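You operate a simulated robot arm through the tools that you are given. There is no shell and no other tool. Be economical: measure what you need, move in short steps, check, and stop when the job is done.

You are at the controls of a simulated robot arm. One attempt, no reset.

JOB
Wedge the mirror with both felt wedges, then wipe the smear off with the blue pad.
Fine: put the pad back.

The check looks at the end state, three seconds after you hand in, the way a careful person would. Anything else that was tipped, shoved, dropped, spilled or broken makes it a failure.

ROBOT AND FRAMES
A 7-joint arm with a two-finger parallel gripper, fixed in place. Base frame: the origin is at the foot of the arm, x ahead of it, y to its left, z up. Lengths are in mm, angles in rad, forces in N, time in s.
Its first joint turns from -1.152 to 1.152 rad. Payload 2.5 kg.
Tool frame: the origin (TCP) lies between the finger pads and is the grasp point; the fingertips stand 23 mm ahead of it; z points along the fingers, y is the line along which they close. The gripper opens to 94 mm. The fingers are 38 mm wide and 10 mm thick; the gripper's body (54 by 96 mm) begins 39 mm behind the TCP.
Orientation is told as [roll, pitch, yaw] about the base's x, y, z axes, in that order, counted from this pose: with the fingers straight down and closing along the base's y, the tool's x points along the base's -x, its y along +y and its z along -z.

CONTROLS
- The arm moves only by the tool move_arm. Its argument "deltas" is a list of rows, each an object (a shift or turn left out is 0, a gripper value left out holds the last) with "rot": the turn, a rotation vector about the base's x, y, z in rad, a list of three; "delta_pos": the shift along the base's x, y, z in mm, a list of three; "fingers": the finger opening in mm, from 0 to 94. In form: [{"rot": [wx, wy, wz], "delta_pos": [dx, dy, dz], "fingers": fingers}, ...]. A call has 1 to 8 rows; each row shifts and turns the commanded pose from where the row before left it. A row lasts 0.2 s, in which the tool goes at most 50 mm and 0.15 rad; a call with a longer step from one row to the next is refused whole, and so is a gripper value outside its range. A pose out of reach is approached as far as the arm can. The call stops where the force on the tool passes 40 N (or 10 N more than at its start, if that is more) or the arm is blocked; 0.2 s more then pass. The fingers move at their own pace (about 108 mm/s each) and stop on an object; they squeeze with about 24 N. The grip force told is the motor's: it shows also when the fingers shut on nothing. Time passes only in rows, and 0.2 s behind the last, so rows that do not move let the fingers close. The reply holds the time, the measured pose of the TCP, the force on the tool along the base axes, the opening and the grip force, in the units named above and with some noise.
- Cameras (640 x 400 px; columns grow to the right, rows downward): "scene" is fixed at [89.8, -393.4, 551]; the picture's right is [0.97, -0.23, 0.00], its down [-0.11, -0.48, -0.87] and it looks along [0.20, 0.85, -0.49] (base axes); focal length 214 px, centre (320, 200). "wrist" rides on the gripper at [86, 16, -75] in the tool frame; the picture's right is [-0.18, 0.98, 0.00], its down [-0.58, -0.11, -0.81] and it looks along [-0.79, -0.15, 0.59] (tool axes); focal length 243 px, centre (320, 200). There is no depth. A picture from a camera that has moved, and an enlarged one, comes with that camera's place and axes in the base frame and with its lens.
- camera(camera): a new picture of that camera. No time passes.
- inspect(camera, box): a new picture of the part [left, top, right, bottom] of that camera's present view, enlarged. No time passes.
- close_job(): hands the job in; it is judged then, once.

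Go step by step. Nothing tells you positions but the pictures and the camera data: compare them with the known pose of the tool, close in by small moves and look again before you grip or let go. The budget is 120 turns and 68 pictures, counting those below and the enlarged ones. Unless the task says otherwise, let go and move clear before handing in, and close with one line.

The tools are called after "Call:" as a command line: name --argument value ..., lists and objects as JSON in quotes. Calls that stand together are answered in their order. move_arm: Moves the arm, as the interface text tells. Its arguments: {"type":"object","properties":{"deltas":{"type":"array","items":{"type":"object","properties":{"rot":{"type":"array","items":{"type":"number"}},"delta_pos":{"type":"array","items":{"type":"number"}},"fingers":{"type":"number"}}}}},"required":["deltas"]} The other tools are called the same way: camera (camera) takes a picture; inspect (camera, box) takes an enlarged picture of a part of a camera's view; close_job () hands the job in.

At the start:

```text
t: 0.0
position: [335.4, 218.7, 419.0]
ee_rot: [0.0, -0.003, -0.001]
wrist_force: [0.0, 0.3, 0.3]
gripper_width: 93.9
finger_force: 0.1
```

scene: 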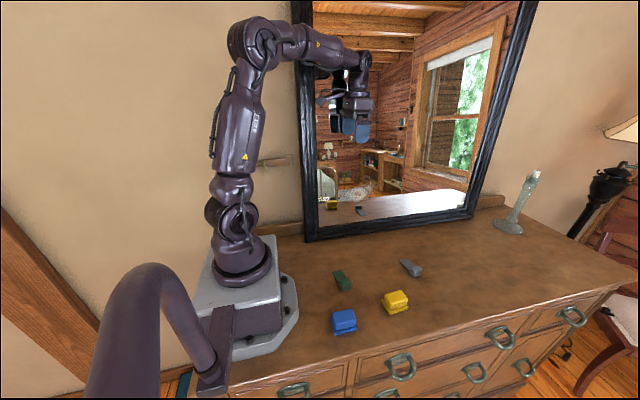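
wrist: 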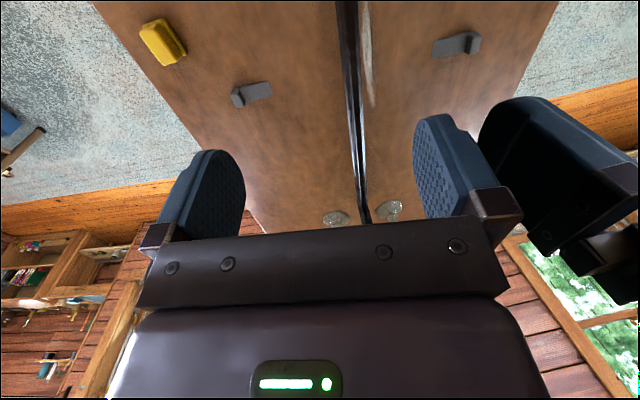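

I see a dresser with a leaning mirror, a green and a grey wedge, and a blue and a yellow pad. I'll zoom in to locate each one and find the smear.

Call:
inspect --camera "scene" --box '[290, 180, 530, 340]'

Call:
inspect --camera "scene" --box '[290, 0, 550, 240]'

```text
2.50 times, centred on (410, 260) of scene
camera zoom: at [89.8, -393.4, 551.0], right [0.97, -0.23, 0.0], down [-0.11, -0.48, -0.87], along [0.2, 0.85, -0.49], focal length 536 px, centre (95, 50)
```

zoom: 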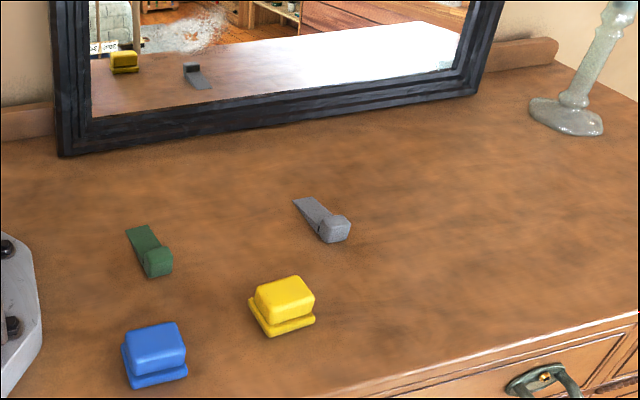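

```text
1.67 times, centred on (420, 120) of scene
camera zoom: at [89.8, -393.4, 551.0], right [0.97, -0.23, 0.0], down [-0.11, -0.48, -0.87], along [0.2, 0.85, -0.49], focal length 358 px, centre (153, 333)
```

zoom: 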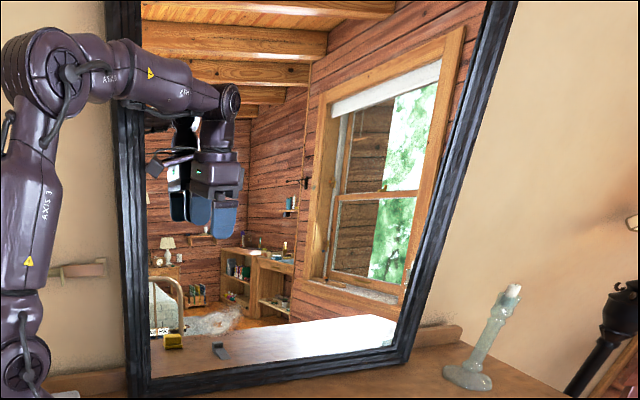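

Triangulating both cameras puts the tabletop at about z≈0, not -205, with the mirror's foot near y≈245. I'll zoom in on the mirror foot and the glass.

Call:
inspect --camera "scene" --box '[300, 160, 400, 250]'

Call:
inspect --camera "scene" --box '[390, 160, 490, 250]'

Call:
inspect --camera "wrist" --box '[220, 0, 480, 160]'

Call:
inspect --camera "scene" --box '[315, 250, 435, 340]'

```text
4.44 times, centred on (350, 205) of scene
camera zoom: at [89.8, -393.4, 551.0], right [0.97, -0.23, 0.0], down [-0.11, -0.48, -0.87], along [0.2, 0.85, -0.49], focal length 953 px, centre (187, 178)
```

zoom: 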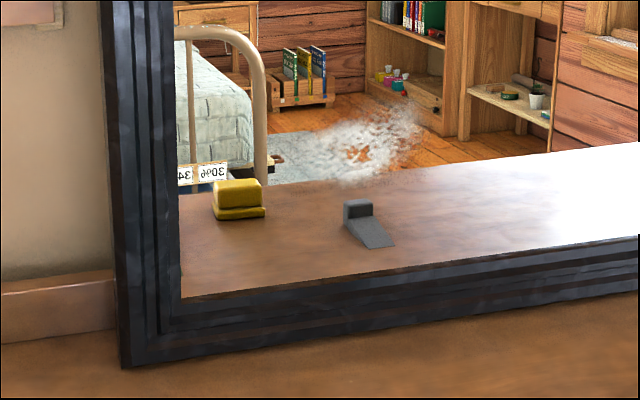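

```text
4.44 times, centred on (440, 205) of scene
camera zoom: at [89.8, -393.4, 551.0], right [0.97, -0.23, 0.0], down [-0.11, -0.48, -0.87], along [0.2, 0.85, -0.49], focal length 953 px, centre (-213, 178)
```

zoom: 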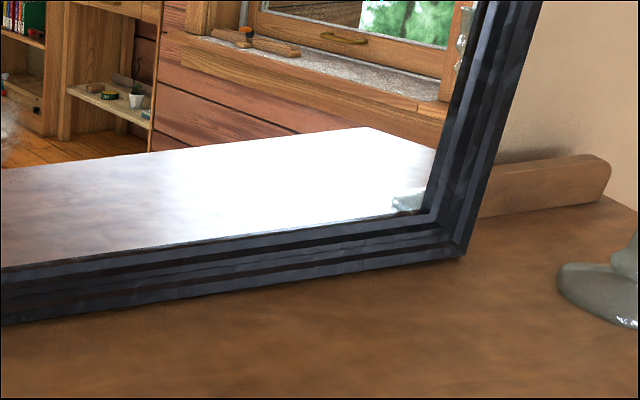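

```text
2.46 times, centred on (350, 80) of wrist
camera zoom: at [250.1, 235.4, 494.8], right [0.18, 0.98, 0.0], down [0.58, -0.11, 0.81], along [0.79, -0.15, -0.59], focal length 597 px, centre (246, 495)
```

zoom: 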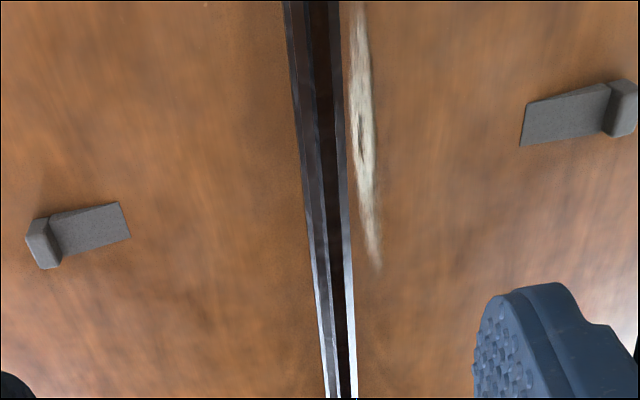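

```text
4.44 times, centred on (375, 295) of scene
camera zoom: at [89.8, -393.4, 551.0], right [0.97, -0.23, 0.0], down [-0.11, -0.48, -0.87], along [0.2, 0.85, -0.49], focal length 953 px, centre (76, -222)
```

zoom: 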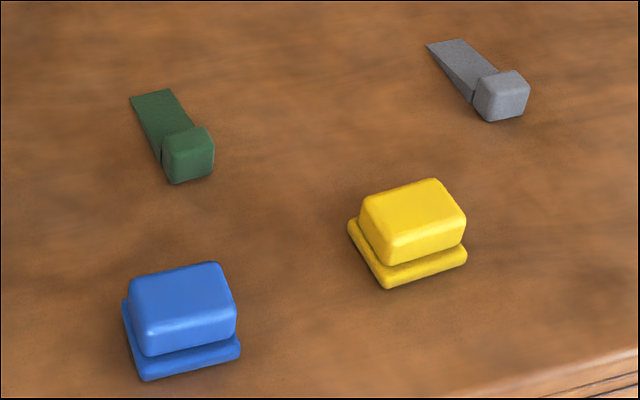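

The wedges lie with their thin ends toward the mirror: green around x≈257, y 5..82, grey around x≈493, y 2..77. The smear is near x≈394, z≈190 on the glass. I'll turn the gripper to close along x and go above the green wedge.

Call:
move_arm --deltas '[{"delta_pos": [-5, -28, -15], "rot": [0, 0, 0.15]}, {"delta_pos": [-10, -28, -25], "rot": [0, 0, 0.15]}, {"delta_pos": [-10, -28, -25], "rot": [0, 0, 0.15]}, {"delta_pos": [-10, -28, -25], "rot": [0, 0, 0.15]}, {"delta_pos": [-10, -28, -25], "rot": [0, 0, 0.15]}, {"delta_pos": [-10, -28, -25], "rot": [0, 0, 0.15]}, {"delta_pos": [-10, -15, -25], "rot": [0, 0, 0.15]}, {"delta_pos": [-10, -15, -25], "rot": [0, 0, 0.15]}]'

Call:
move_arm --deltas '[{"delta_pos": [-3, 0, -15], "rot": [0, 0, 0.15]}, {"delta_pos": [0, 0, -15], "rot": [0, 0, 0.15]}, {"delta_pos": [0, 0, 0], "rot": [0, 0, 0.071]}]'

Call:
camera --camera "wrist"

Call:
camera --camera "scene"

```text
t: 1.8
position: [262.7, 21.8, 232.3]
ee_rot: [-0.001, 0.0, 1.201]
wrist_force: [0.0, 0.1, -0.4]
gripper_width: 94.0
finger_force: 0.0
```

```text
t: 2.6
position: [259.4, 21.0, 201.3]
ee_rot: [-0.001, 0.0, 1.572]
wrist_force: [-0.7, -0.1, 0.3]
gripper_width: 94.0
finger_force: 0.0
```

```text
59 pictures are left
camera wrist: at [243.5, -65.9, 275.8], right [-0.98, 0.18, 0.0], down [0.11, 0.58, 0.81], along [0.15, 0.79, -0.59], focal length 243 px, centre (320, 200)
```

wrist: 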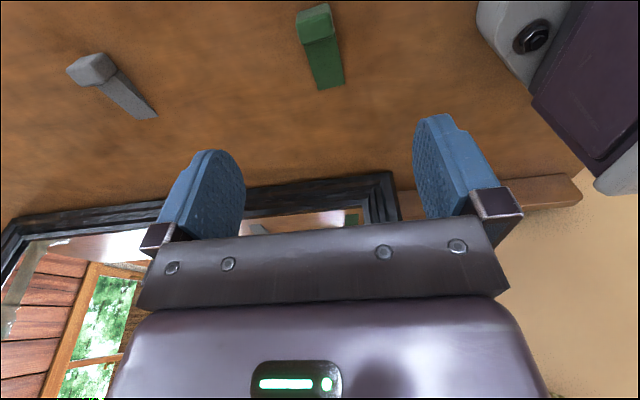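

```text
58 pictures are left
```

scene: 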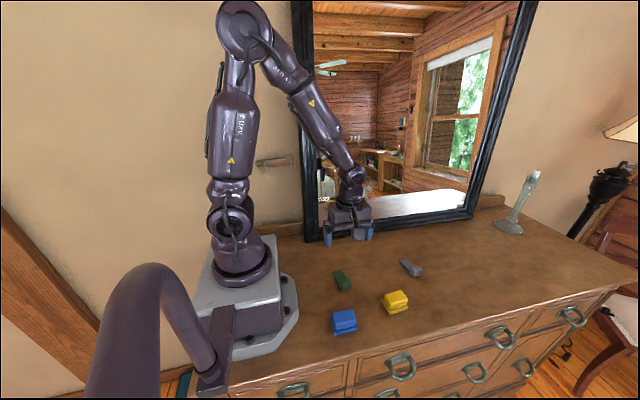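

The wrist view confirms the tabletop at z≈0–5, so the -205 in the notes doesn't match. I'll lower carefully over the green wedge's head.

Call:
move_arm --deltas '[{"delta_pos": [0, -1, -40]}, {"delta_pos": [0, -1, -40]}, {"delta_pos": [0, -1, -40]}, {"delta_pos": [0, -1, -25]}, {}]'

Call:
camera --camera "wrist"

Call:
inspect --camera "scene" --box '[290, 220, 450, 320]'

```text
t: 3.8
position: [258.3, 16.0, 53.9]
ee_rot: [-0.001, 0.001, 1.571]
wrist_force: [-0.8, 0.7, -1.2]
gripper_width: 93.9
finger_force: 0.0
```

```text
57 pictures are left
camera wrist: at [242.7, -69.5, 129.3], right [-0.98, 0.18, 0.0], down [0.11, 0.58, 0.81], along [0.15, 0.79, -0.59], focal length 243 px, centre (320, 200)
```

wrist: 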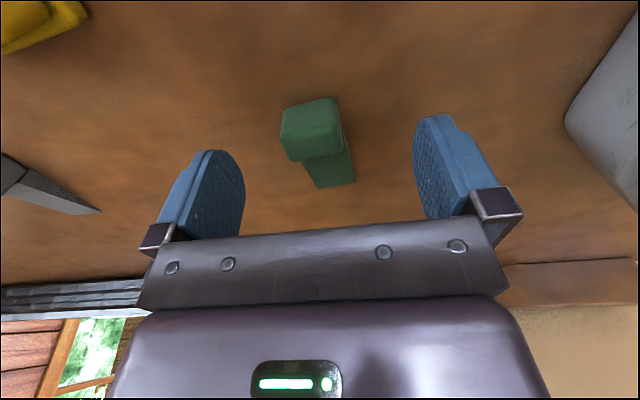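

```text
4.00 times, centred on (370, 270) of scene
camera zoom: at [89.8, -393.4, 551.0], right [0.97, -0.23, 0.0], down [-0.11, -0.48, -0.87], along [0.2, 0.85, -0.49], focal length 858 px, centre (120, -80)
```

zoom: 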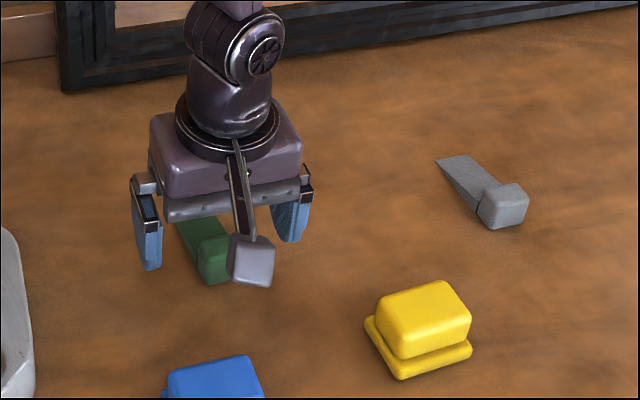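

The green head is centred around (260, 8). I'll shift back a little, lower to z≈30 and check for contact.

Call:
move_arm --deltas '[{"delta_pos": [1.5, -7, -10]}, {"delta_pos": [0, 0, -8]}, {"delta_pos": [0, 0, -5]}, {}]'

Call:
camera --camera "wrist"

Call:
inspect --camera "scene" --box '[310, 230, 390, 300]'

```text
t: 4.8
position: [259.0, 10.0, 30.9]
ee_rot: [-0.001, -0.001, 1.571]
wrist_force: [-0.3, -0.3, 0.3]
gripper_width: 94.0
finger_force: 0.1
```

```text
55 pictures are left
camera wrist: at [244.1, -76.0, 105.9], right [-0.98, 0.18, 0.0], down [0.11, 0.58, 0.81], along [0.15, 0.79, -0.59], focal length 243 px, centre (320, 200)
```

wrist: 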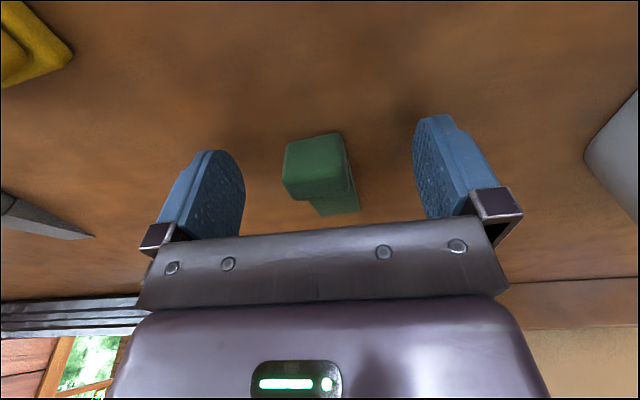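

```text
5.71 times, centred on (350, 265) of scene
camera zoom: at [89.8, -393.4, 551.0], right [0.97, -0.23, 0.0], down [-0.11, -0.48, -0.87], along [0.2, 0.85, -0.49], focal length 1226 px, centre (149, -171)
```

zoom: 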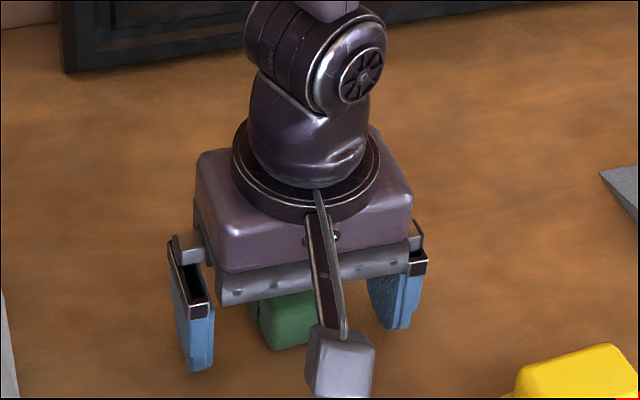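

The head is between the fingers with the tips just above the table. Closing.

Call:
move_arm --deltas '[{"fingers": 50}, {"fingers": 28}, {"fingers": 15}, {"fingers": 15}, {}]'

Call:
camera --camera "wrist"

```text
t: 6.0
position: [261.0, 9.5, 30.5]
ee_rot: [0.001, 0.002, 1.57]
wrist_force: [-0.7, -0.2, 0.3]
gripper_width: 31.2
finger_force: 24.1
```

```text
53 pictures are left
camera wrist: at [244.0, -76.0, 106.0], right [-0.98, 0.18, 0.0], down [0.11, 0.58, 0.81], along [0.15, 0.79, -0.59], focal length 243 px, centre (320, 200)
```

wrist: 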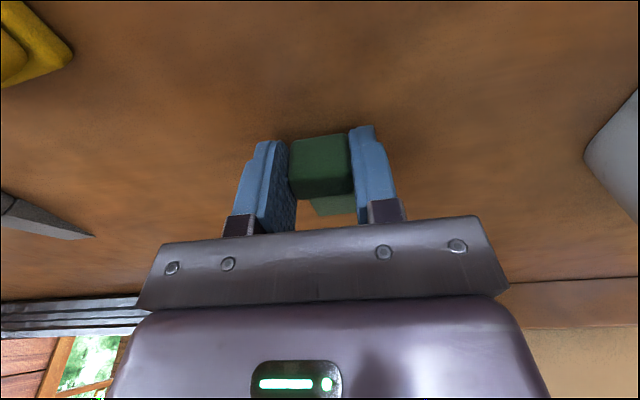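

Gripped at 31 mm. I'll lift slightly and carry it to near the left part of the mirror foot.

Call:
move_arm --deltas '[{"delta_pos": [0, 0, 20]}, {"delta_pos": [-6, 30, 0]}, {"delta_pos": [-6, 30, 0]}, {"delta_pos": [-6, 30, 0]}, {"delta_pos": [-5, 30, 0]}, {"delta_pos": [0, 10, 0]}, {}]'

Call:
camera --camera "wrist"

Call:
inspect --camera "scene" --box '[290, 180, 410, 270]'

```text
t: 7.6
position: [236.0, 141.8, 52.4]
ee_rot: [-0.001, 0.0, 1.569]
wrist_force: [0.3, -0.1, 0.9]
gripper_width: 31.4
finger_force: 24.1
```

```text
52 pictures are left
camera wrist: at [220.7, 53.9, 126.8], right [-0.98, 0.19, 0.0], down [0.11, 0.58, 0.81], along [0.15, 0.79, -0.59], focal length 243 px, centre (320, 200)
```

wrist: 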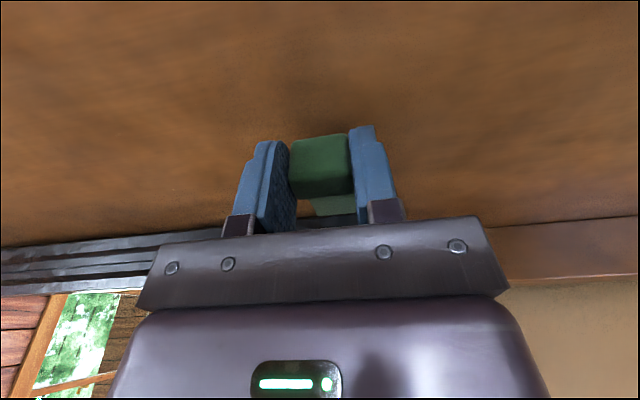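

```text
4.44 times, centred on (350, 225) of scene
camera zoom: at [89.8, -393.4, 551.0], right [0.97, -0.23, 0.0], down [-0.11, -0.48, -0.87], along [0.2, 0.85, -0.49], focal length 953 px, centre (187, 89)
```

zoom: 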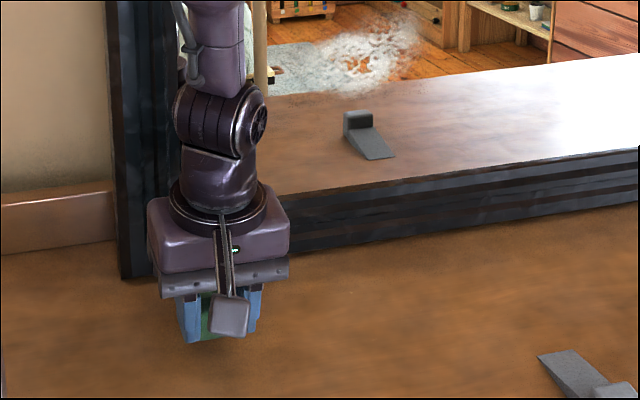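

The frame's front foot is at y≈243, and the wedge tip is now near y≈214. I'll lower to the table and creep forward.

Call:
move_arm --deltas '[{"delta_pos": [0, 0, -12]}, {"delta_pos": [0, 0, -7]}, {"delta_pos": [0, 8, 0]}, {"delta_pos": [0, 8, 0]}, {}]'

Call:
inspect --camera "wrist" --box '[0, 100, 480, 300]'

```text
t: 8.8
position: [237.8, 154.9, 32.0]
ee_rot: [0.0, 0.0, 1.57]
wrist_force: [0.2, 0.2, -0.5]
gripper_width: 31.2
finger_force: 24.0
```

```text
1.33 times, centred on (240, 200) of wrist
camera zoom: at [220.7, 68.7, 107.6], right [-0.98, 0.18, 0.0], down [0.11, 0.58, 0.81], along [0.15, 0.79, -0.59], focal length 324 px, centre (427, 200)
```

zoom: 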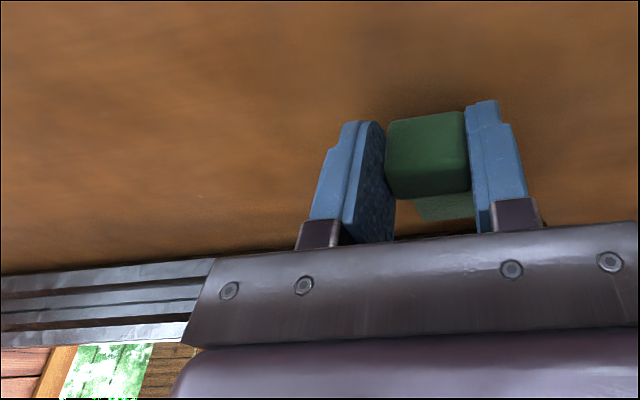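

No contact yet. I'll creep on in 4 mm steps.

Call:
move_arm --deltas '[{"delta_pos": [0, 4, 0]}, {"delta_pos": [0, 4, 0]}, {"delta_pos": [0, 4, 0]}, {}]'

Call:
move_arm --deltas '[{"delta_pos": [0, 4, 0]}, {}]'

Call:
inspect --camera "wrist" --box '[220, 100, 460, 250]'

```text
t: 9.8
position: [235.8, 167.9, 31.4]
ee_rot: [0.0, 0.0, 1.57]
wrist_force: [0.3, 0.0, 0.2]
gripper_width: 31.5
finger_force: 24.3
```

```text
t: 10.4
position: [237.6, 170.5, 31.5]
ee_rot: [0.0, 0.0, 1.568]
wrist_force: [0.2, -3.0, -4.2]
gripper_width: 31.0
finger_force: 23.3
```

```text
2.67 times, centred on (340, 175) of wrist
camera zoom: at [220.7, 84.7, 107.3], right [-0.98, 0.18, 0.0], down [0.11, 0.58, 0.81], along [0.15, 0.79, -0.59], focal length 647 px, centre (267, 267)
```

zoom: 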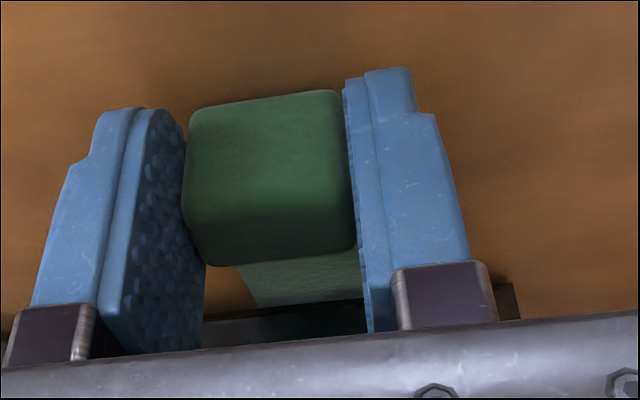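

The first contact shows -3 N in y and -4 N in z, so the tip is meeting the frame edge while held about 1 mm high. I'll lower to the table, then go on gently.

Call:
move_arm --deltas '[{"delta_pos": [0, -3, 0]}, {"delta_pos": [0, 0, -1.5]}, {}]'

Call:
move_arm --deltas '[{"delta_pos": [0, 4, 0]}, {}]'

```text
t: 11.2
position: [237.0, 169.0, 30.8]
ee_rot: [0.0, 0.001, 1.572]
wrist_force: [0.8, -0.3, -1.7]
gripper_width: 31.4
finger_force: 24.1
```

```text
t: 11.8
position: [236.4, 171.6, 31.3]
ee_rot: [-0.001, -0.001, 1.57]
wrist_force: [-0.6, -0.5, -0.6]
gripper_width: 31.4
finger_force: 23.8
```

Call:
move_arm --deltas '[{"delta_pos": [0, 3, 0]}, {}]'

Call:
move_arm --deltas '[{"delta_pos": [0, 3, 0]}, {}]'

```text
t: 12.4
position: [236.7, 176.2, 32.6]
ee_rot: [0.003, 0.001, 1.57]
wrist_force: [-1.0, -5.0, -4.2]
gripper_width: 31.2
finger_force: 23.6
```

```text
t: 13.0
position: [237.2, 177.5, 31.0]
ee_rot: [0.003, 0.004, 1.569]
wrist_force: [-0.8, -13.9, -8.5]
gripper_width: 31.4
finger_force: 24.3
```

The wedge is snug at about 14 N. I'll check how it sits.

Call:
inspect --camera "scene" --box '[290, 180, 410, 270]'

Call:
inspect --camera "wrist" --box '[220, 100, 460, 250]'

```text
4.44 times, centred on (350, 225) of scene
camera zoom: at [89.8, -393.3, 551.0], right [0.97, -0.23, 0.0], down [-0.11, -0.48, -0.87], along [0.2, 0.85, -0.49], focal length 953 px, centre (187, 89)
```

zoom: 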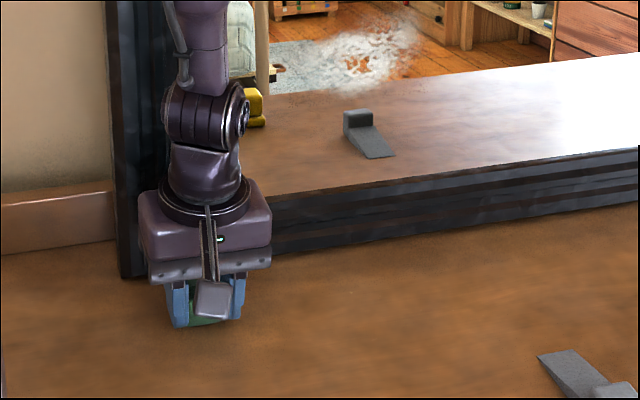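

```text
2.67 times, centred on (340, 175) of wrist
camera zoom: at [220.4, 92.2, 106.8], right [-0.98, 0.19, 0.0], down [0.11, 0.58, 0.8], along [0.15, 0.79, -0.59], focal length 647 px, centre (267, 267)
```

zoom: 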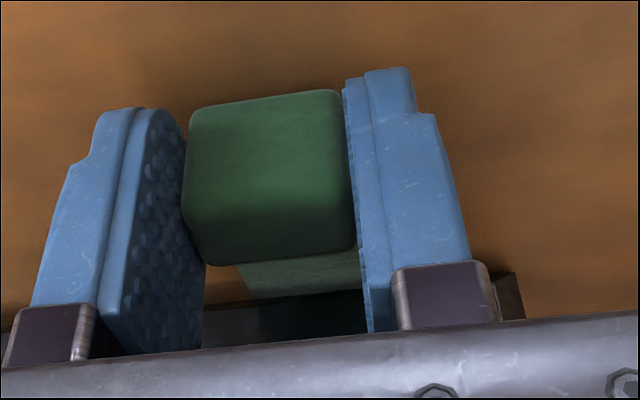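

The mirror hasn't moved. The wedge still seems held slightly above the table, so I'll lower it a touch and see whether it goes deeper.

Call:
move_arm --deltas '[{"delta_pos": [0, 0, -1]}, {}]'

Call:
move_arm --deltas '[{"delta_pos": [0, 0, -1]}, {}]'

```text
t: 13.6
position: [236.8, 180.3, 30.1]
ee_rot: [0.0, 0.003, 1.57]
wrist_force: [-3.7, -18.0, 8.4]
gripper_width: 31.3
finger_force: 23.6
```

```text
t: 14.2
position: [237.8, 178.7, 31.5]
ee_rot: [0.0, 0.0, 1.571]
wrist_force: [-6.4, -16.2, 27.3]
gripper_width: 31.3
finger_force: 23.8
```

It is on the table now and pushed in snugly (~16 N). I'll relieve the down force and release.

Call:
move_arm --deltas '[{"delta_pos": [0, 0, 1.2]}, {}]'

Call:
move_arm --deltas '[{"fingers": 45}, {"fingers": 60}, {}]'

Call:
camera --camera "wrist"

```text
t: 14.8
position: [236.9, 180.4, 31.3]
ee_rot: [0.003, 0.001, 1.57]
wrist_force: [-0.1, -7.6, -5.7]
gripper_width: 31.3
finger_force: 23.6
```

```text
t: 15.6
position: [236.9, 180.2, 30.3]
ee_rot: [0.0, 0.0, 1.569]
wrist_force: [0.2, 0.4, -1.2]
gripper_width: 59.8
finger_force: 0.1
```

```text
46 pictures are left
camera wrist: at [221.3, 93.4, 106.1], right [-0.98, 0.18, 0.0], down [0.11, 0.58, 0.81], along [0.15, 0.79, -0.59], focal length 243 px, centre (320, 200)
```

wrist: 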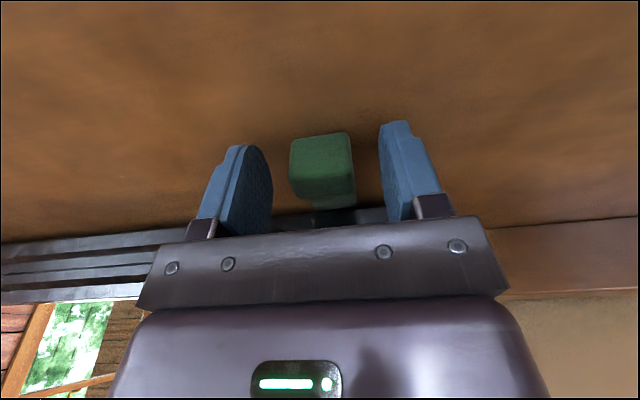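

The green wedge is seated. I'll retreat up and go above the grey wedge.

Call:
move_arm --deltas '[{"delta_pos": [0, 0, 35]}, {"delta_pos": [0, -15, 45]}, {"delta_pos": [42, -27, 20]}, {"delta_pos": [42, -27, 0]}, {"delta_pos": [42, -27, 0], "fingers": 94}, {"delta_pos": [42, -27, 0]}, {"delta_pos": [42, -27, 0]}, {"delta_pos": [42, -14, 0]}]'

Call:
camera --camera "wrist"

Call:
inspect --camera "scene" --box '[290, 180, 410, 270]'

```text
refused: row 3 steps farther than a row can; nothing moved
```

```text
45 pictures are left
camera wrist: at [221.3, 93.4, 106.1], right [-0.98, 0.18, 0.0], down [0.11, 0.58, 0.81], along [0.15, 0.79, -0.59], focal length 243 px, centre (320, 200)
```

wrist: 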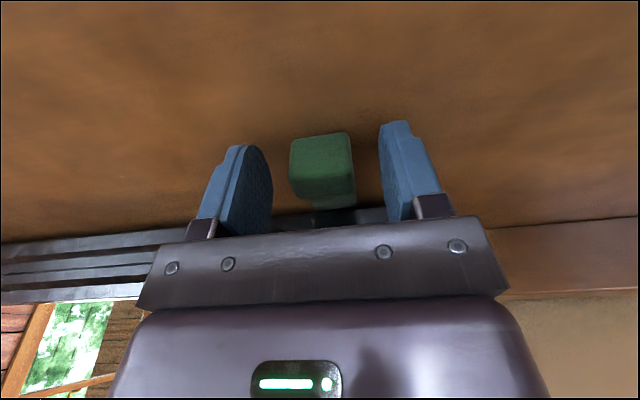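

```text
4.44 times, centred on (350, 225) of scene
camera zoom: at [89.8, -393.4, 551.0], right [0.97, -0.23, 0.0], down [-0.11, -0.48, -0.87], along [0.2, 0.85, -0.49], focal length 953 px, centre (187, 89)
```

zoom: 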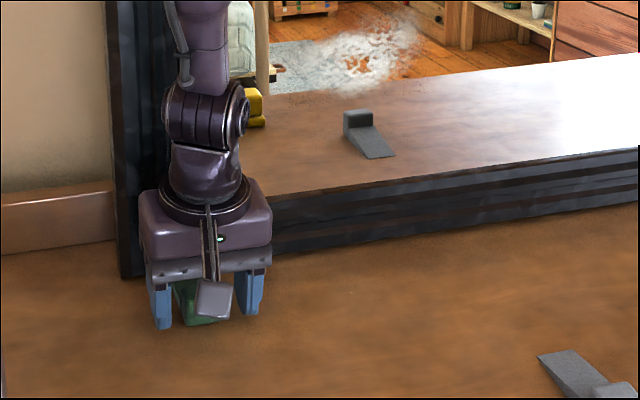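

One step was too long, so nothing moved. I'll resend it with shorter steps.

Call:
move_arm --deltas '[{"delta_pos": [0, 0, 35]}, {"delta_pos": [0, -15, 45]}, {"delta_pos": [36, -27, 18]}, {"delta_pos": [40, -27, 0]}, {"delta_pos": [40, -27, 0], "fingers": 94}, {"delta_pos": [40, -27, 0]}, {"delta_pos": [40, -27, 0]}, {"delta_pos": [40, -14, 0]}]'

Call:
camera --camera "wrist"

Call:
inspect --camera "scene" --box '[290, 180, 410, 270]'

```text
t: 17.4
position: [475.4, 13.2, 130.5]
ee_rot: [0.002, 0.0, 1.571]
wrist_force: [0.4, 1.3, -0.3]
gripper_width: 94.0
finger_force: 0.1
```

```text
43 pictures are left
camera wrist: at [458.3, -73.6, 206.5], right [-0.98, 0.18, 0.0], down [0.11, 0.58, 0.81], along [0.15, 0.79, -0.59], focal length 243 px, centre (320, 200)
```

wrist: 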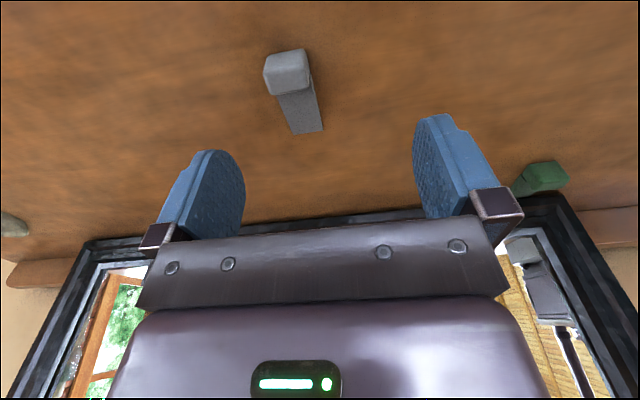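

```text
4.44 times, centred on (350, 225) of scene
camera zoom: at [89.8, -393.4, 551.0], right [0.97, -0.23, 0.0], down [-0.11, -0.48, -0.87], along [0.2, 0.85, -0.49], focal length 953 px, centre (187, 89)
```

zoom: 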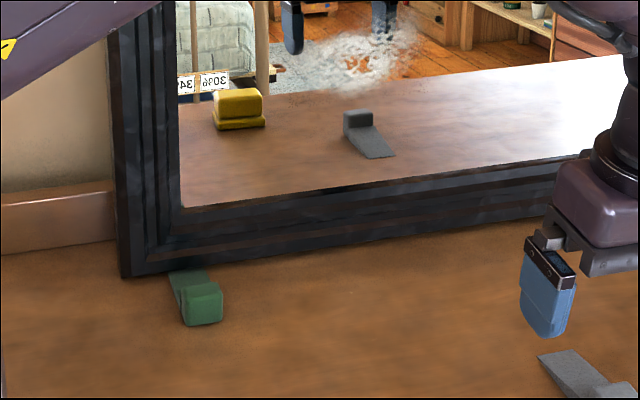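

The green wedge's tip sits under the frame. The grey head is around (498, 7), so I'll lower onto it.

Call:
move_arm --deltas '[{"delta_pos": [22, -4, -20], "rot": [0, 0, -0.03]}, {"delta_pos": [0, 0, -35]}, {"delta_pos": [0, 0, -25]}, {}]'

Call:
camera --camera "wrist"

```text
t: 18.4
position: [494.7, 10.6, 48.3]
ee_rot: [0.002, 0.002, 1.54]
wrist_force: [0.0, 0.1, 0.5]
gripper_width: 93.9
finger_force: 0.0
```

```text
41 pictures are left
camera wrist: at [476.7, -75.3, 124.2], right [-0.98, 0.21, 0.0], down [0.13, 0.58, 0.81], along [0.17, 0.79, -0.59], focal length 243 px, centre (320, 200)
```

wrist: 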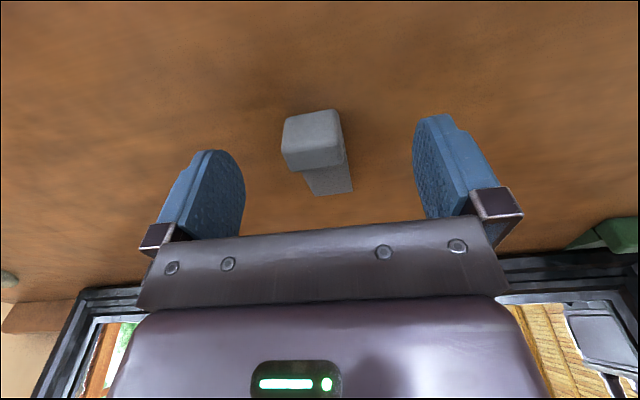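

Call:
move_arm --deltas '[{"delta_pos": [1, -1, -10]}, {"delta_pos": [0, 0, -8]}, {"fingers": 50}, {"fingers": 28}, {"fingers": 15}, {"fingers": 15}, {}]'

Call:
camera --camera "wrist"

```text
t: 20.0
position: [496.8, 10.2, 31.2]
ee_rot: [-0.001, 0.001, 1.54]
wrist_force: [0.0, 0.2, -0.4]
gripper_width: 31.2
finger_force: 24.1
```

```text
40 pictures are left
camera wrist: at [478.1, -75.9, 106.6], right [-0.98, 0.21, 0.0], down [0.13, 0.58, 0.81], along [0.17, 0.79, -0.59], focal length 243 px, centre (320, 200)
```

wrist: 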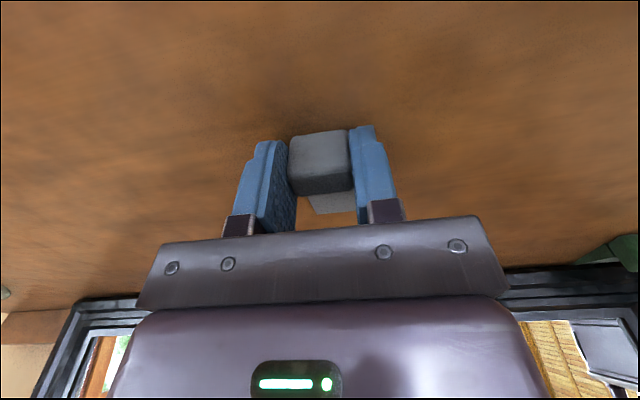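

Gripped. I'll carry it toward the mirror foot at x≈465.

Call:
move_arm --deltas '[{"delta_pos": [0, 0, 20]}, {"delta_pos": [-8, 30, 0], "rot": [0, 0, 0.03]}, {"delta_pos": [-8, 30, 0]}, {"delta_pos": [-8, 30, 0]}, {"delta_pos": [-7, 30, 0]}, {"delta_pos": [0, 20, 0]}, {}]'

Call:
move_arm --deltas '[{"delta_pos": [0, 0, -12]}, {"delta_pos": [0, 0, -7]}, {}]'

Call:
camera --camera "wrist"

```text
t: 21.6
position: [465.6, 148.8, 49.6]
ee_rot: [0.0, -0.001, 1.571]
wrist_force: [0.1, 0.3, -1.3]
gripper_width: 31.4
finger_force: 24.0
```

```text
t: 22.4
position: [464.1, 150.6, 31.1]
ee_rot: [0.0, 0.001, 1.571]
wrist_force: [0.3, 0.0, -0.4]
gripper_width: 31.2
finger_force: 24.2
```

```text
39 pictures are left
camera wrist: at [448.8, 63.7, 106.9], right [-0.98, 0.18, 0.0], down [0.11, 0.58, 0.81], along [0.15, 0.79, -0.59], focal length 243 px, centre (320, 200)
```

wrist: 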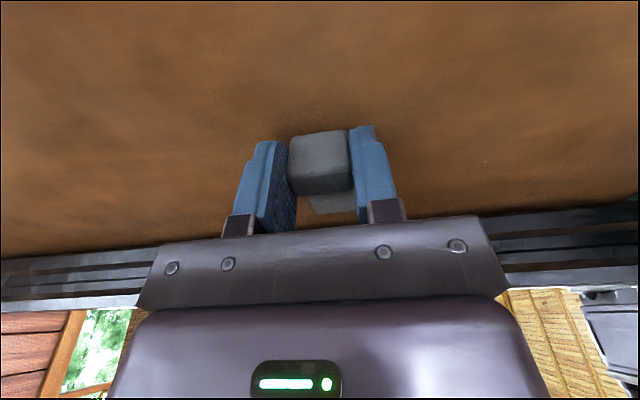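

Call:
move_arm --deltas '[{"delta_pos": [0, 8, 0]}, {"delta_pos": [0, 8, -0.6]}, {}]'

Call:
move_arm --deltas '[{"delta_pos": [0, 4, 0]}, {}]'

Call:
move_arm --deltas '[{"delta_pos": [0, 3, 0]}, {}]'

Call:
move_arm --deltas '[{"delta_pos": [0, 3, 0]}, {}]'

```text
t: 23.2
position: [464.2, 165.5, 30.2]
ee_rot: [0.0, 0.0, 1.571]
wrist_force: [-1.1, -2.4, 4.1]
gripper_width: 31.6
finger_force: 23.4
```

```text
t: 23.8
position: [463.9, 171.2, 30.8]
ee_rot: [-0.001, -0.001, 1.572]
wrist_force: [0.5, 0.1, -0.4]
gripper_width: 31.4
finger_force: 23.8
```

```text
t: 24.4
position: [464.8, 173.3, 31.2]
ee_rot: [-0.001, -0.002, 1.569]
wrist_force: [-0.6, -1.8, 4.2]
gripper_width: 31.3
finger_force: 23.5
```

```text
t: 25.0
position: [465.2, 176.0, 31.4]
ee_rot: [-0.001, 0.001, 1.568]
wrist_force: [-3.1, -8.8, 17.9]
gripper_width: 31.4
finger_force: 23.8
```

The upward force means it is rubbing on the table. I'll raise it slightly and continue.

Call:
move_arm --deltas '[{"delta_pos": [0, 0, 0.7]}, {}]'

Call:
move_arm --deltas '[{"delta_pos": [0, 2, 0]}, {}]'

Call:
move_arm --deltas '[{"delta_pos": [0, 2, 0]}, {}]'

```text
t: 25.6
position: [465.3, 176.2, 30.8]
ee_rot: [-0.002, 0.0, 1.571]
wrist_force: [3.8, -5.2, 11.7]
gripper_width: 31.1
finger_force: 24.3
```

```text
t: 26.2
position: [465.2, 178.1, 30.4]
ee_rot: [0.001, -0.001, 1.571]
wrist_force: [-1.0, -8.8, 16.0]
gripper_width: 31.3
finger_force: 23.9
```

```text
t: 26.8
position: [465.9, 179.4, 31.2]
ee_rot: [0.0, 0.001, 1.569]
wrist_force: [-1.6, -14.9, 17.3]
gripper_width: 31.5
finger_force: 24.1
```

Call:
move_arm --deltas '[{"delta_pos": [0, 1.5, 0.4]}, {}]'

Call:
move_arm --deltas '[{"delta_pos": [0, 0, 0.6]}, {}]'

Call:
move_arm --deltas '[{"fingers": 45}, {"fingers": 60}, {}]'

Call:
camera --camera "wrist"

```text
t: 27.4
position: [465.1, 180.0, 30.8]
ee_rot: [0.001, 0.004, 1.568]
wrist_force: [0.4, -19.8, 9.5]
gripper_width: 31.4
finger_force: 24.0
```

```text
t: 28.0
position: [465.1, 180.6, 30.9]
ee_rot: [-0.001, 0.0, 1.568]
wrist_force: [7.2, -12.6, -8.4]
gripper_width: 31.5
finger_force: 23.6
```

```text
t: 28.8
position: [464.7, 182.5, 32.6]
ee_rot: [0.002, 0.001, 1.572]
wrist_force: [-0.5, -0.5, 0.5]
gripper_width: 60.1
finger_force: 0.2
```

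```text
38 pictures are left
camera wrist: at [449.2, 95.7, 107.5], right [-0.98, 0.18, 0.0], down [0.11, 0.58, 0.81], along [0.15, 0.79, -0.59], focal length 243 px, centre (320, 200)
```

wrist: 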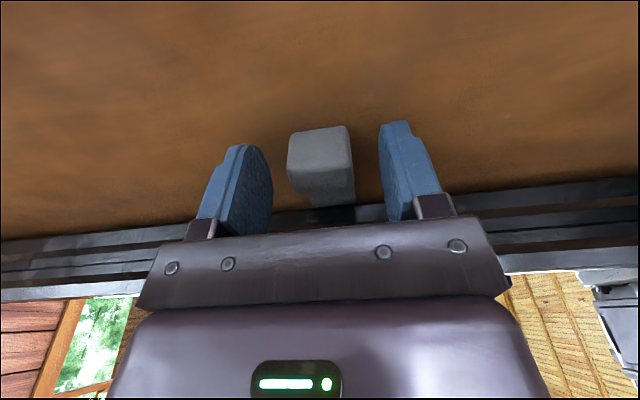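

Both wedges are in. Now I'll go up and over to the blue pad.

Call:
move_arm --deltas '[{"delta_pos": [0, 0, 35]}, {"delta_pos": [0, -15, 45]}, {"delta_pos": [-25, -35, 20]}, {"delta_pos": [-35, -35, 0]}, {"delta_pos": [-35, -35, 0], "fingers": 94}, {"delta_pos": [-35, -35, 0]}, {"delta_pos": [-35, -35, 0]}, {"delta_pos": [-35, -35, 0]}]'

Call:
move_arm --deltas '[{"delta_pos": [-35, -25, 0]}, {"delta_pos": [-5, -10, 0]}, {}]'

Call:
camera --camera "wrist"

Call:
camera --camera "scene"

```text
t: 30.6
position: [264.8, -42.6, 130.6]
ee_rot: [0.0, 0.002, 1.57]
wrist_force: [0.0, 0.4, 0.2]
gripper_width: 93.9
finger_force: 0.0
```

```text
t: 31.4
position: [224.6, -79.8, 131.3]
ee_rot: [0.001, -0.001, 1.572]
wrist_force: [0.2, -0.1, -0.9]
gripper_width: 94.3
finger_force: 0.1
```

```text
37 pictures are left
camera wrist: at [208.7, -165.6, 206.8], right [-0.98, 0.18, 0.0], down [0.11, 0.58, 0.81], along [0.15, 0.79, -0.59], focal length 243 px, centre (320, 200)
```

wrist: 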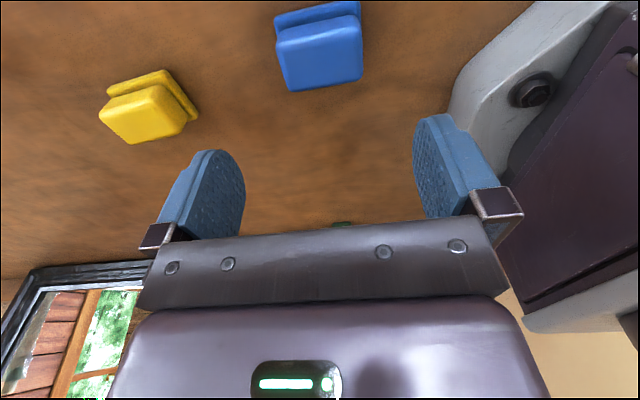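

```text
36 pictures are left
```

scene: 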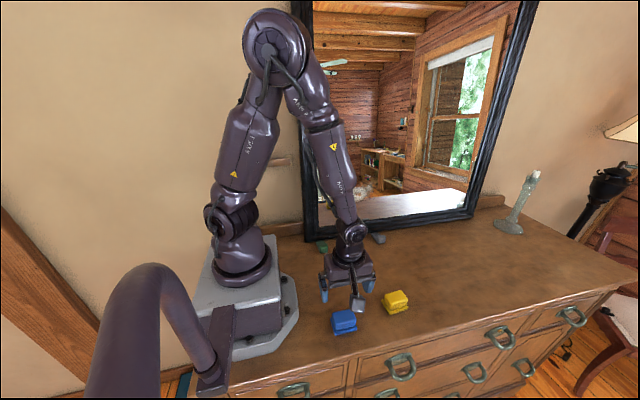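

The blue pad's knob is at about (222, -93), 53 mm along x. I'll lower partway and check.

Call:
move_arm --deltas '[{"delta_pos": [-2, -12, -20]}, {"delta_pos": [0, 0, -30]}, {"delta_pos": [0, 0, -18]}, {}]'

Call:
camera --camera "wrist"

Call:
inspect --camera "scene" --box '[300, 250, 420, 340]'

```text
t: 32.4
position: [224.3, -90.7, 62.7]
ee_rot: [-0.001, -0.002, 1.57]
wrist_force: [0.9, 0.2, 1.3]
gripper_width: 93.9
finger_force: 0.0
```

```text
35 pictures are left
camera wrist: at [206.9, -176.2, 138.9], right [-0.98, 0.18, 0.0], down [0.11, 0.58, 0.81], along [0.15, 0.79, -0.59], focal length 243 px, centre (320, 200)
```

wrist: 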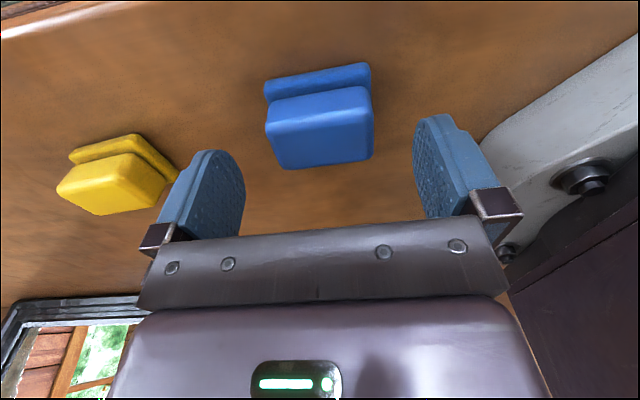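

```text
4.44 times, centred on (360, 295) of scene
camera zoom: at [89.8, -393.4, 551.0], right [0.97, -0.23, 0.0], down [-0.11, -0.48, -0.87], along [0.2, 0.85, -0.49], focal length 953 px, centre (142, -222)
```

zoom: 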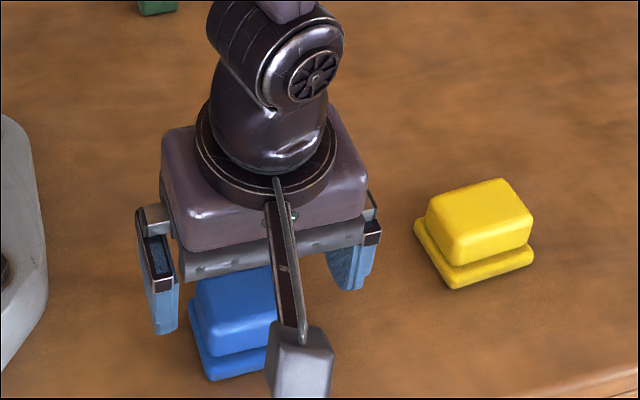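

Call:
move_arm --deltas '[{"delta_pos": [-1.5, -5, -12]}, {"delta_pos": [0, 0, -9]}, {"fingers": 70}, {"fingers": 55}, {"fingers": 40}, {"fingers": 40}, {}]'

Call:
camera --camera "wrist"

Call:
inspect --camera "scene" --box '[300, 250, 420, 340]'

```text
t: 34.0
position: [221.8, -94.3, 43.3]
ee_rot: [0.002, -0.001, 1.572]
wrist_force: [-0.6, 0.1, 0.4]
gripper_width: 55.4
finger_force: 23.5
```

```text
33 pictures are left
camera wrist: at [205.3, -181.1, 118.4], right [-0.98, 0.18, 0.0], down [0.11, 0.58, 0.81], along [0.15, 0.79, -0.59], focal length 243 px, centre (320, 200)
```

wrist: 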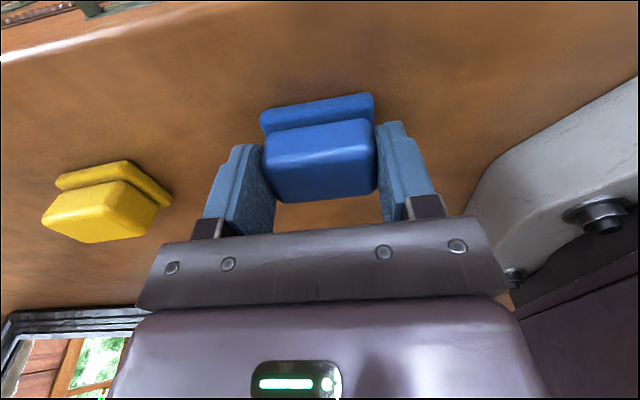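

```text
4.44 times, centred on (360, 295) of scene
camera zoom: at [89.8, -393.4, 551.0], right [0.97, -0.23, 0.0], down [-0.11, -0.48, -0.87], along [0.2, 0.85, -0.49], focal length 953 px, centre (142, -222)
```

zoom: 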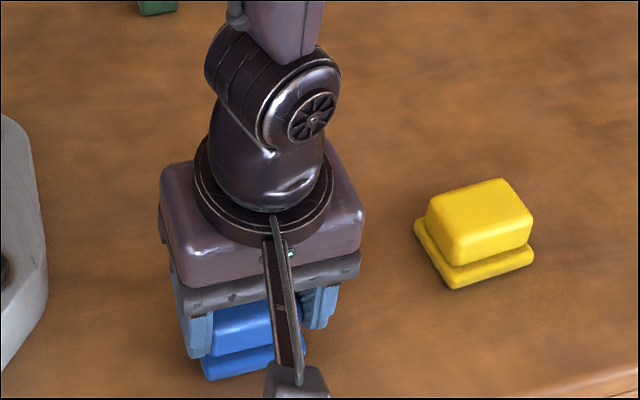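

I have the blue pad, gripped at 55 mm with the home pose at TCP (222, -95, 42.5). The reflections put the glass at y ≈ 250.5 + 0.105·z and the smear at x 340–452, z 150–212. I'll lift and turn the tool toward the mirror.

Call:
move_arm --deltas '[{"delta_pos": [0, 0, 25]}, {"delta_pos": [0, 0, 40]}, {"delta_pos": [0, 0, 40]}, {"delta_pos": [15, 15, 30]}, {"delta_pos": [20, 15, 20], "rot": [0.15, 0, 0]}, {"delta_pos": [20, 15, 0], "rot": [0.15, 0, 0]}, {"delta_pos": [20, 15, 0], "rot": [0.15, 0, 0]}, {"delta_pos": [20, 15, 0], "rot": [0.15, 0, 0]}]'

Call:
move_arm --deltas '[{"delta_pos": [15, 15, 0], "rot": [0.15, 0, 0]}, {"delta_pos": [15, 15, 0], "rot": [0.15, 0, 0]}, {"delta_pos": [15, 15, 0], "rot": [0.15, 0, 0]}, {"delta_pos": [15, 15, 0], "rot": [0.15, 0, 0]}, {"delta_pos": [10, 15, 0], "rot": [0.15, 0, 0]}, {"delta_pos": [10, 15, 0], "rot": [0.116, 0, 0]}, {}]'

Call:
camera --camera "scene"

Call:
camera --camera "wrist"

```text
t: 35.8
position: [317.4, -20.4, 200.8]
ee_rot: [0.0, -0.603, 1.57]
wrist_force: [0.6, 0.2, -0.4]
gripper_width: 55.3
finger_force: 24.0
```

```text
t: 37.4
position: [397.0, 68.5, 198.0]
ee_rot: [0.002, -1.468, 1.569]
wrist_force: [-0.3, 0.2, -0.6]
gripper_width: 55.6
finger_force: 24.4
```

```text
31 pictures are left
```

scene: 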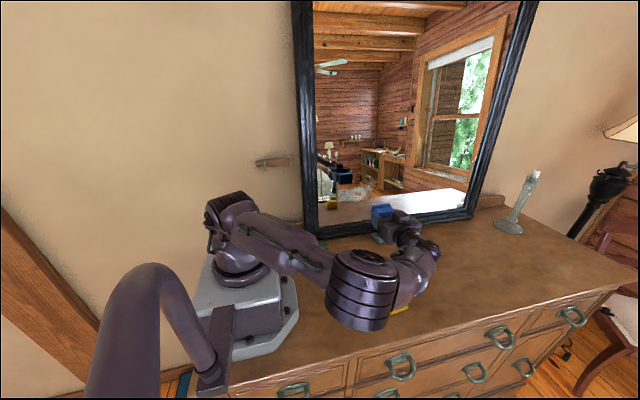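

```text
30 pictures are left
camera wrist: at [381.2, -13.0, 121.2], right [-0.98, 0.02, 0.18], down [0.11, -0.74, 0.66], along [0.15, 0.67, 0.73], focal length 243 px, centre (320, 200)
```

wrist: 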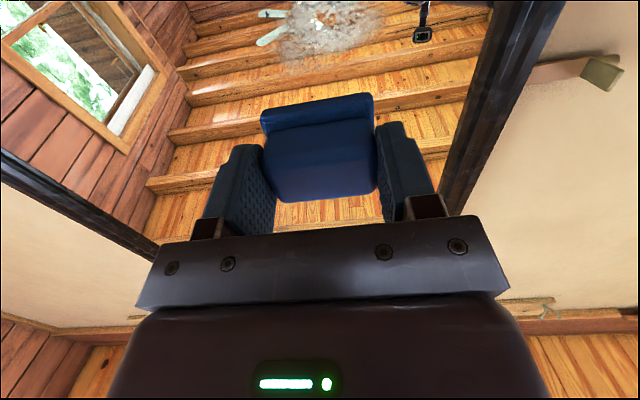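

The tool now faces the mirror and both cameras agree on where the smear is. I'll approach to about 30 mm short of the glass.

Call:
move_arm --deltas '[{"delta_pos": [0, 30, -3]}, {"delta_pos": [0, 30, -3]}, {"delta_pos": [0, 30, -3]}, {"delta_pos": [0, 25, -3]}, {}]'

Call:
camera --camera "wrist"

Call:
inspect --camera "scene" --box '[300, 150, 460, 250]'

```text
t: 38.6
position: [397.8, 184.8, 186.7]
ee_rot: [0.008, -1.466, 1.564]
wrist_force: [-0.2, 0.5, -0.5]
gripper_width: 55.5
finger_force: 23.8
```

```text
29 pictures are left
camera wrist: at [381.2, 102.5, 108.8], right [-0.98, 0.02, 0.18], down [0.11, -0.74, 0.66], along [0.15, 0.67, 0.73], focal length 243 px, centre (320, 200)
```

wrist: 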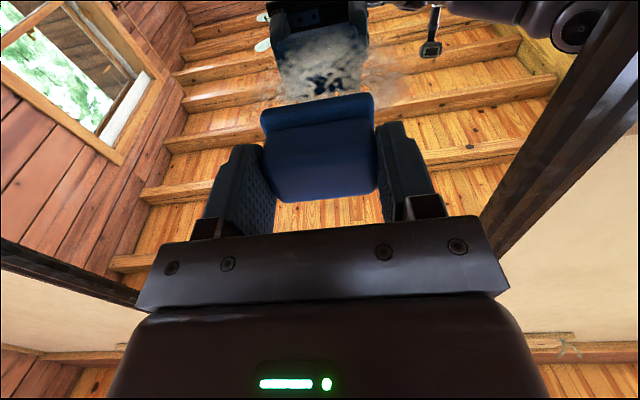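

```text
4.00 times, centred on (380, 200) of scene
camera zoom: at [89.8, -393.4, 551.0], right [0.97, -0.23, 0.0], down [-0.11, -0.48, -0.87], along [0.2, 0.85, -0.49], focal length 858 px, centre (80, 200)
```

zoom: 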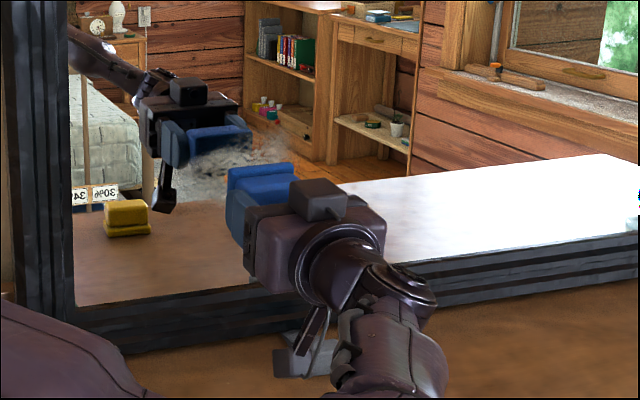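

Aligned. I'll approach to contact in small steps.

Call:
move_arm --deltas '[{"delta_pos": [0, 12, 0]}, {"delta_pos": [0, 12, 0]}, {"delta_pos": [0, 8, 0]}, {}]'

Call:
move_arm --deltas '[{"delta_pos": [0, 4, 0]}, {}]'

Call:
move_arm --deltas '[{"delta_pos": [0, 3, 0]}, {}]'

Call:
move_arm --deltas '[{"delta_pos": [0, 3, 0]}, {}]'

```text
t: 39.6
position: [396.9, 215.9, 187.6]
ee_rot: [0.002, -1.465, 1.569]
wrist_force: [-0.3, 0.3, -0.7]
gripper_width: 55.5
finger_force: 23.9
```

```text
t: 40.2
position: [395.8, 219.4, 186.5]
ee_rot: [0.007, -1.466, 1.562]
wrist_force: [-0.5, 0.7, -0.5]
gripper_width: 55.2
finger_force: 24.1
```

```text
t: 40.8
position: [397.2, 223.7, 187.8]
ee_rot: [0.003, -1.466, 1.569]
wrist_force: [0.0, 0.5, -0.9]
gripper_width: 55.4
finger_force: 24.1
```

```text
t: 41.4
position: [397.0, 224.7, 186.6]
ee_rot: [0.003, -1.468, 1.57]
wrist_force: [-6.4, -15.6, 1.3]
gripper_width: 55.2
finger_force: 23.9
```

Contact at about 15 N. I'll ease off slightly and wipe toward -x, watching the force.

Call:
move_arm --deltas '[{"delta_pos": [0, -0.8, 0]}, {}]'

Call:
move_arm --deltas '[{"delta_pos": [-12, 0, 0]}, {"delta_pos": [-12, 0, 0]}, {"delta_pos": [-12, 0, 0]}, {"delta_pos": [-12, 0, 0]}]'

Call:
inspect --camera "scene" --box '[300, 150, 460, 250]'

```text
t: 42.0
position: [396.8, 224.9, 185.4]
ee_rot: [0.003, -1.467, 1.563]
wrist_force: [1.0, -6.9, 3.2]
gripper_width: 55.5
finger_force: 24.0
```

```text
t: 43.0
position: [347.3, 225.3, 187.3]
ee_rot: [0.007, -1.466, 1.563]
wrist_force: [3.6, -8.0, 1.0]
gripper_width: 55.3
finger_force: 24.7
```

```text
4.00 times, centred on (380, 200) of scene
camera zoom: at [89.8, -393.4, 551.0], right [0.97, -0.23, 0.0], down [-0.11, -0.48, -0.87], along [0.2, 0.85, -0.49], focal length 858 px, centre (80, 200)
```

zoom: 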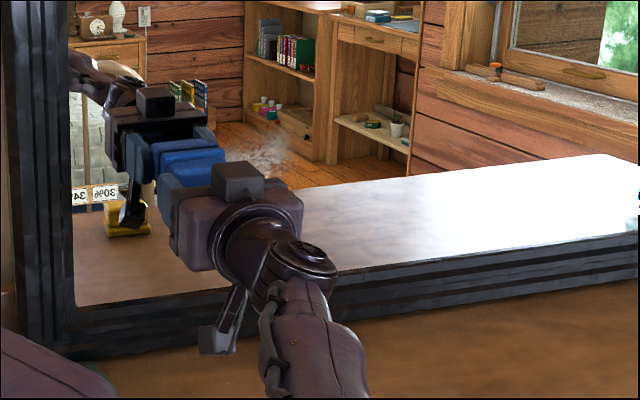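

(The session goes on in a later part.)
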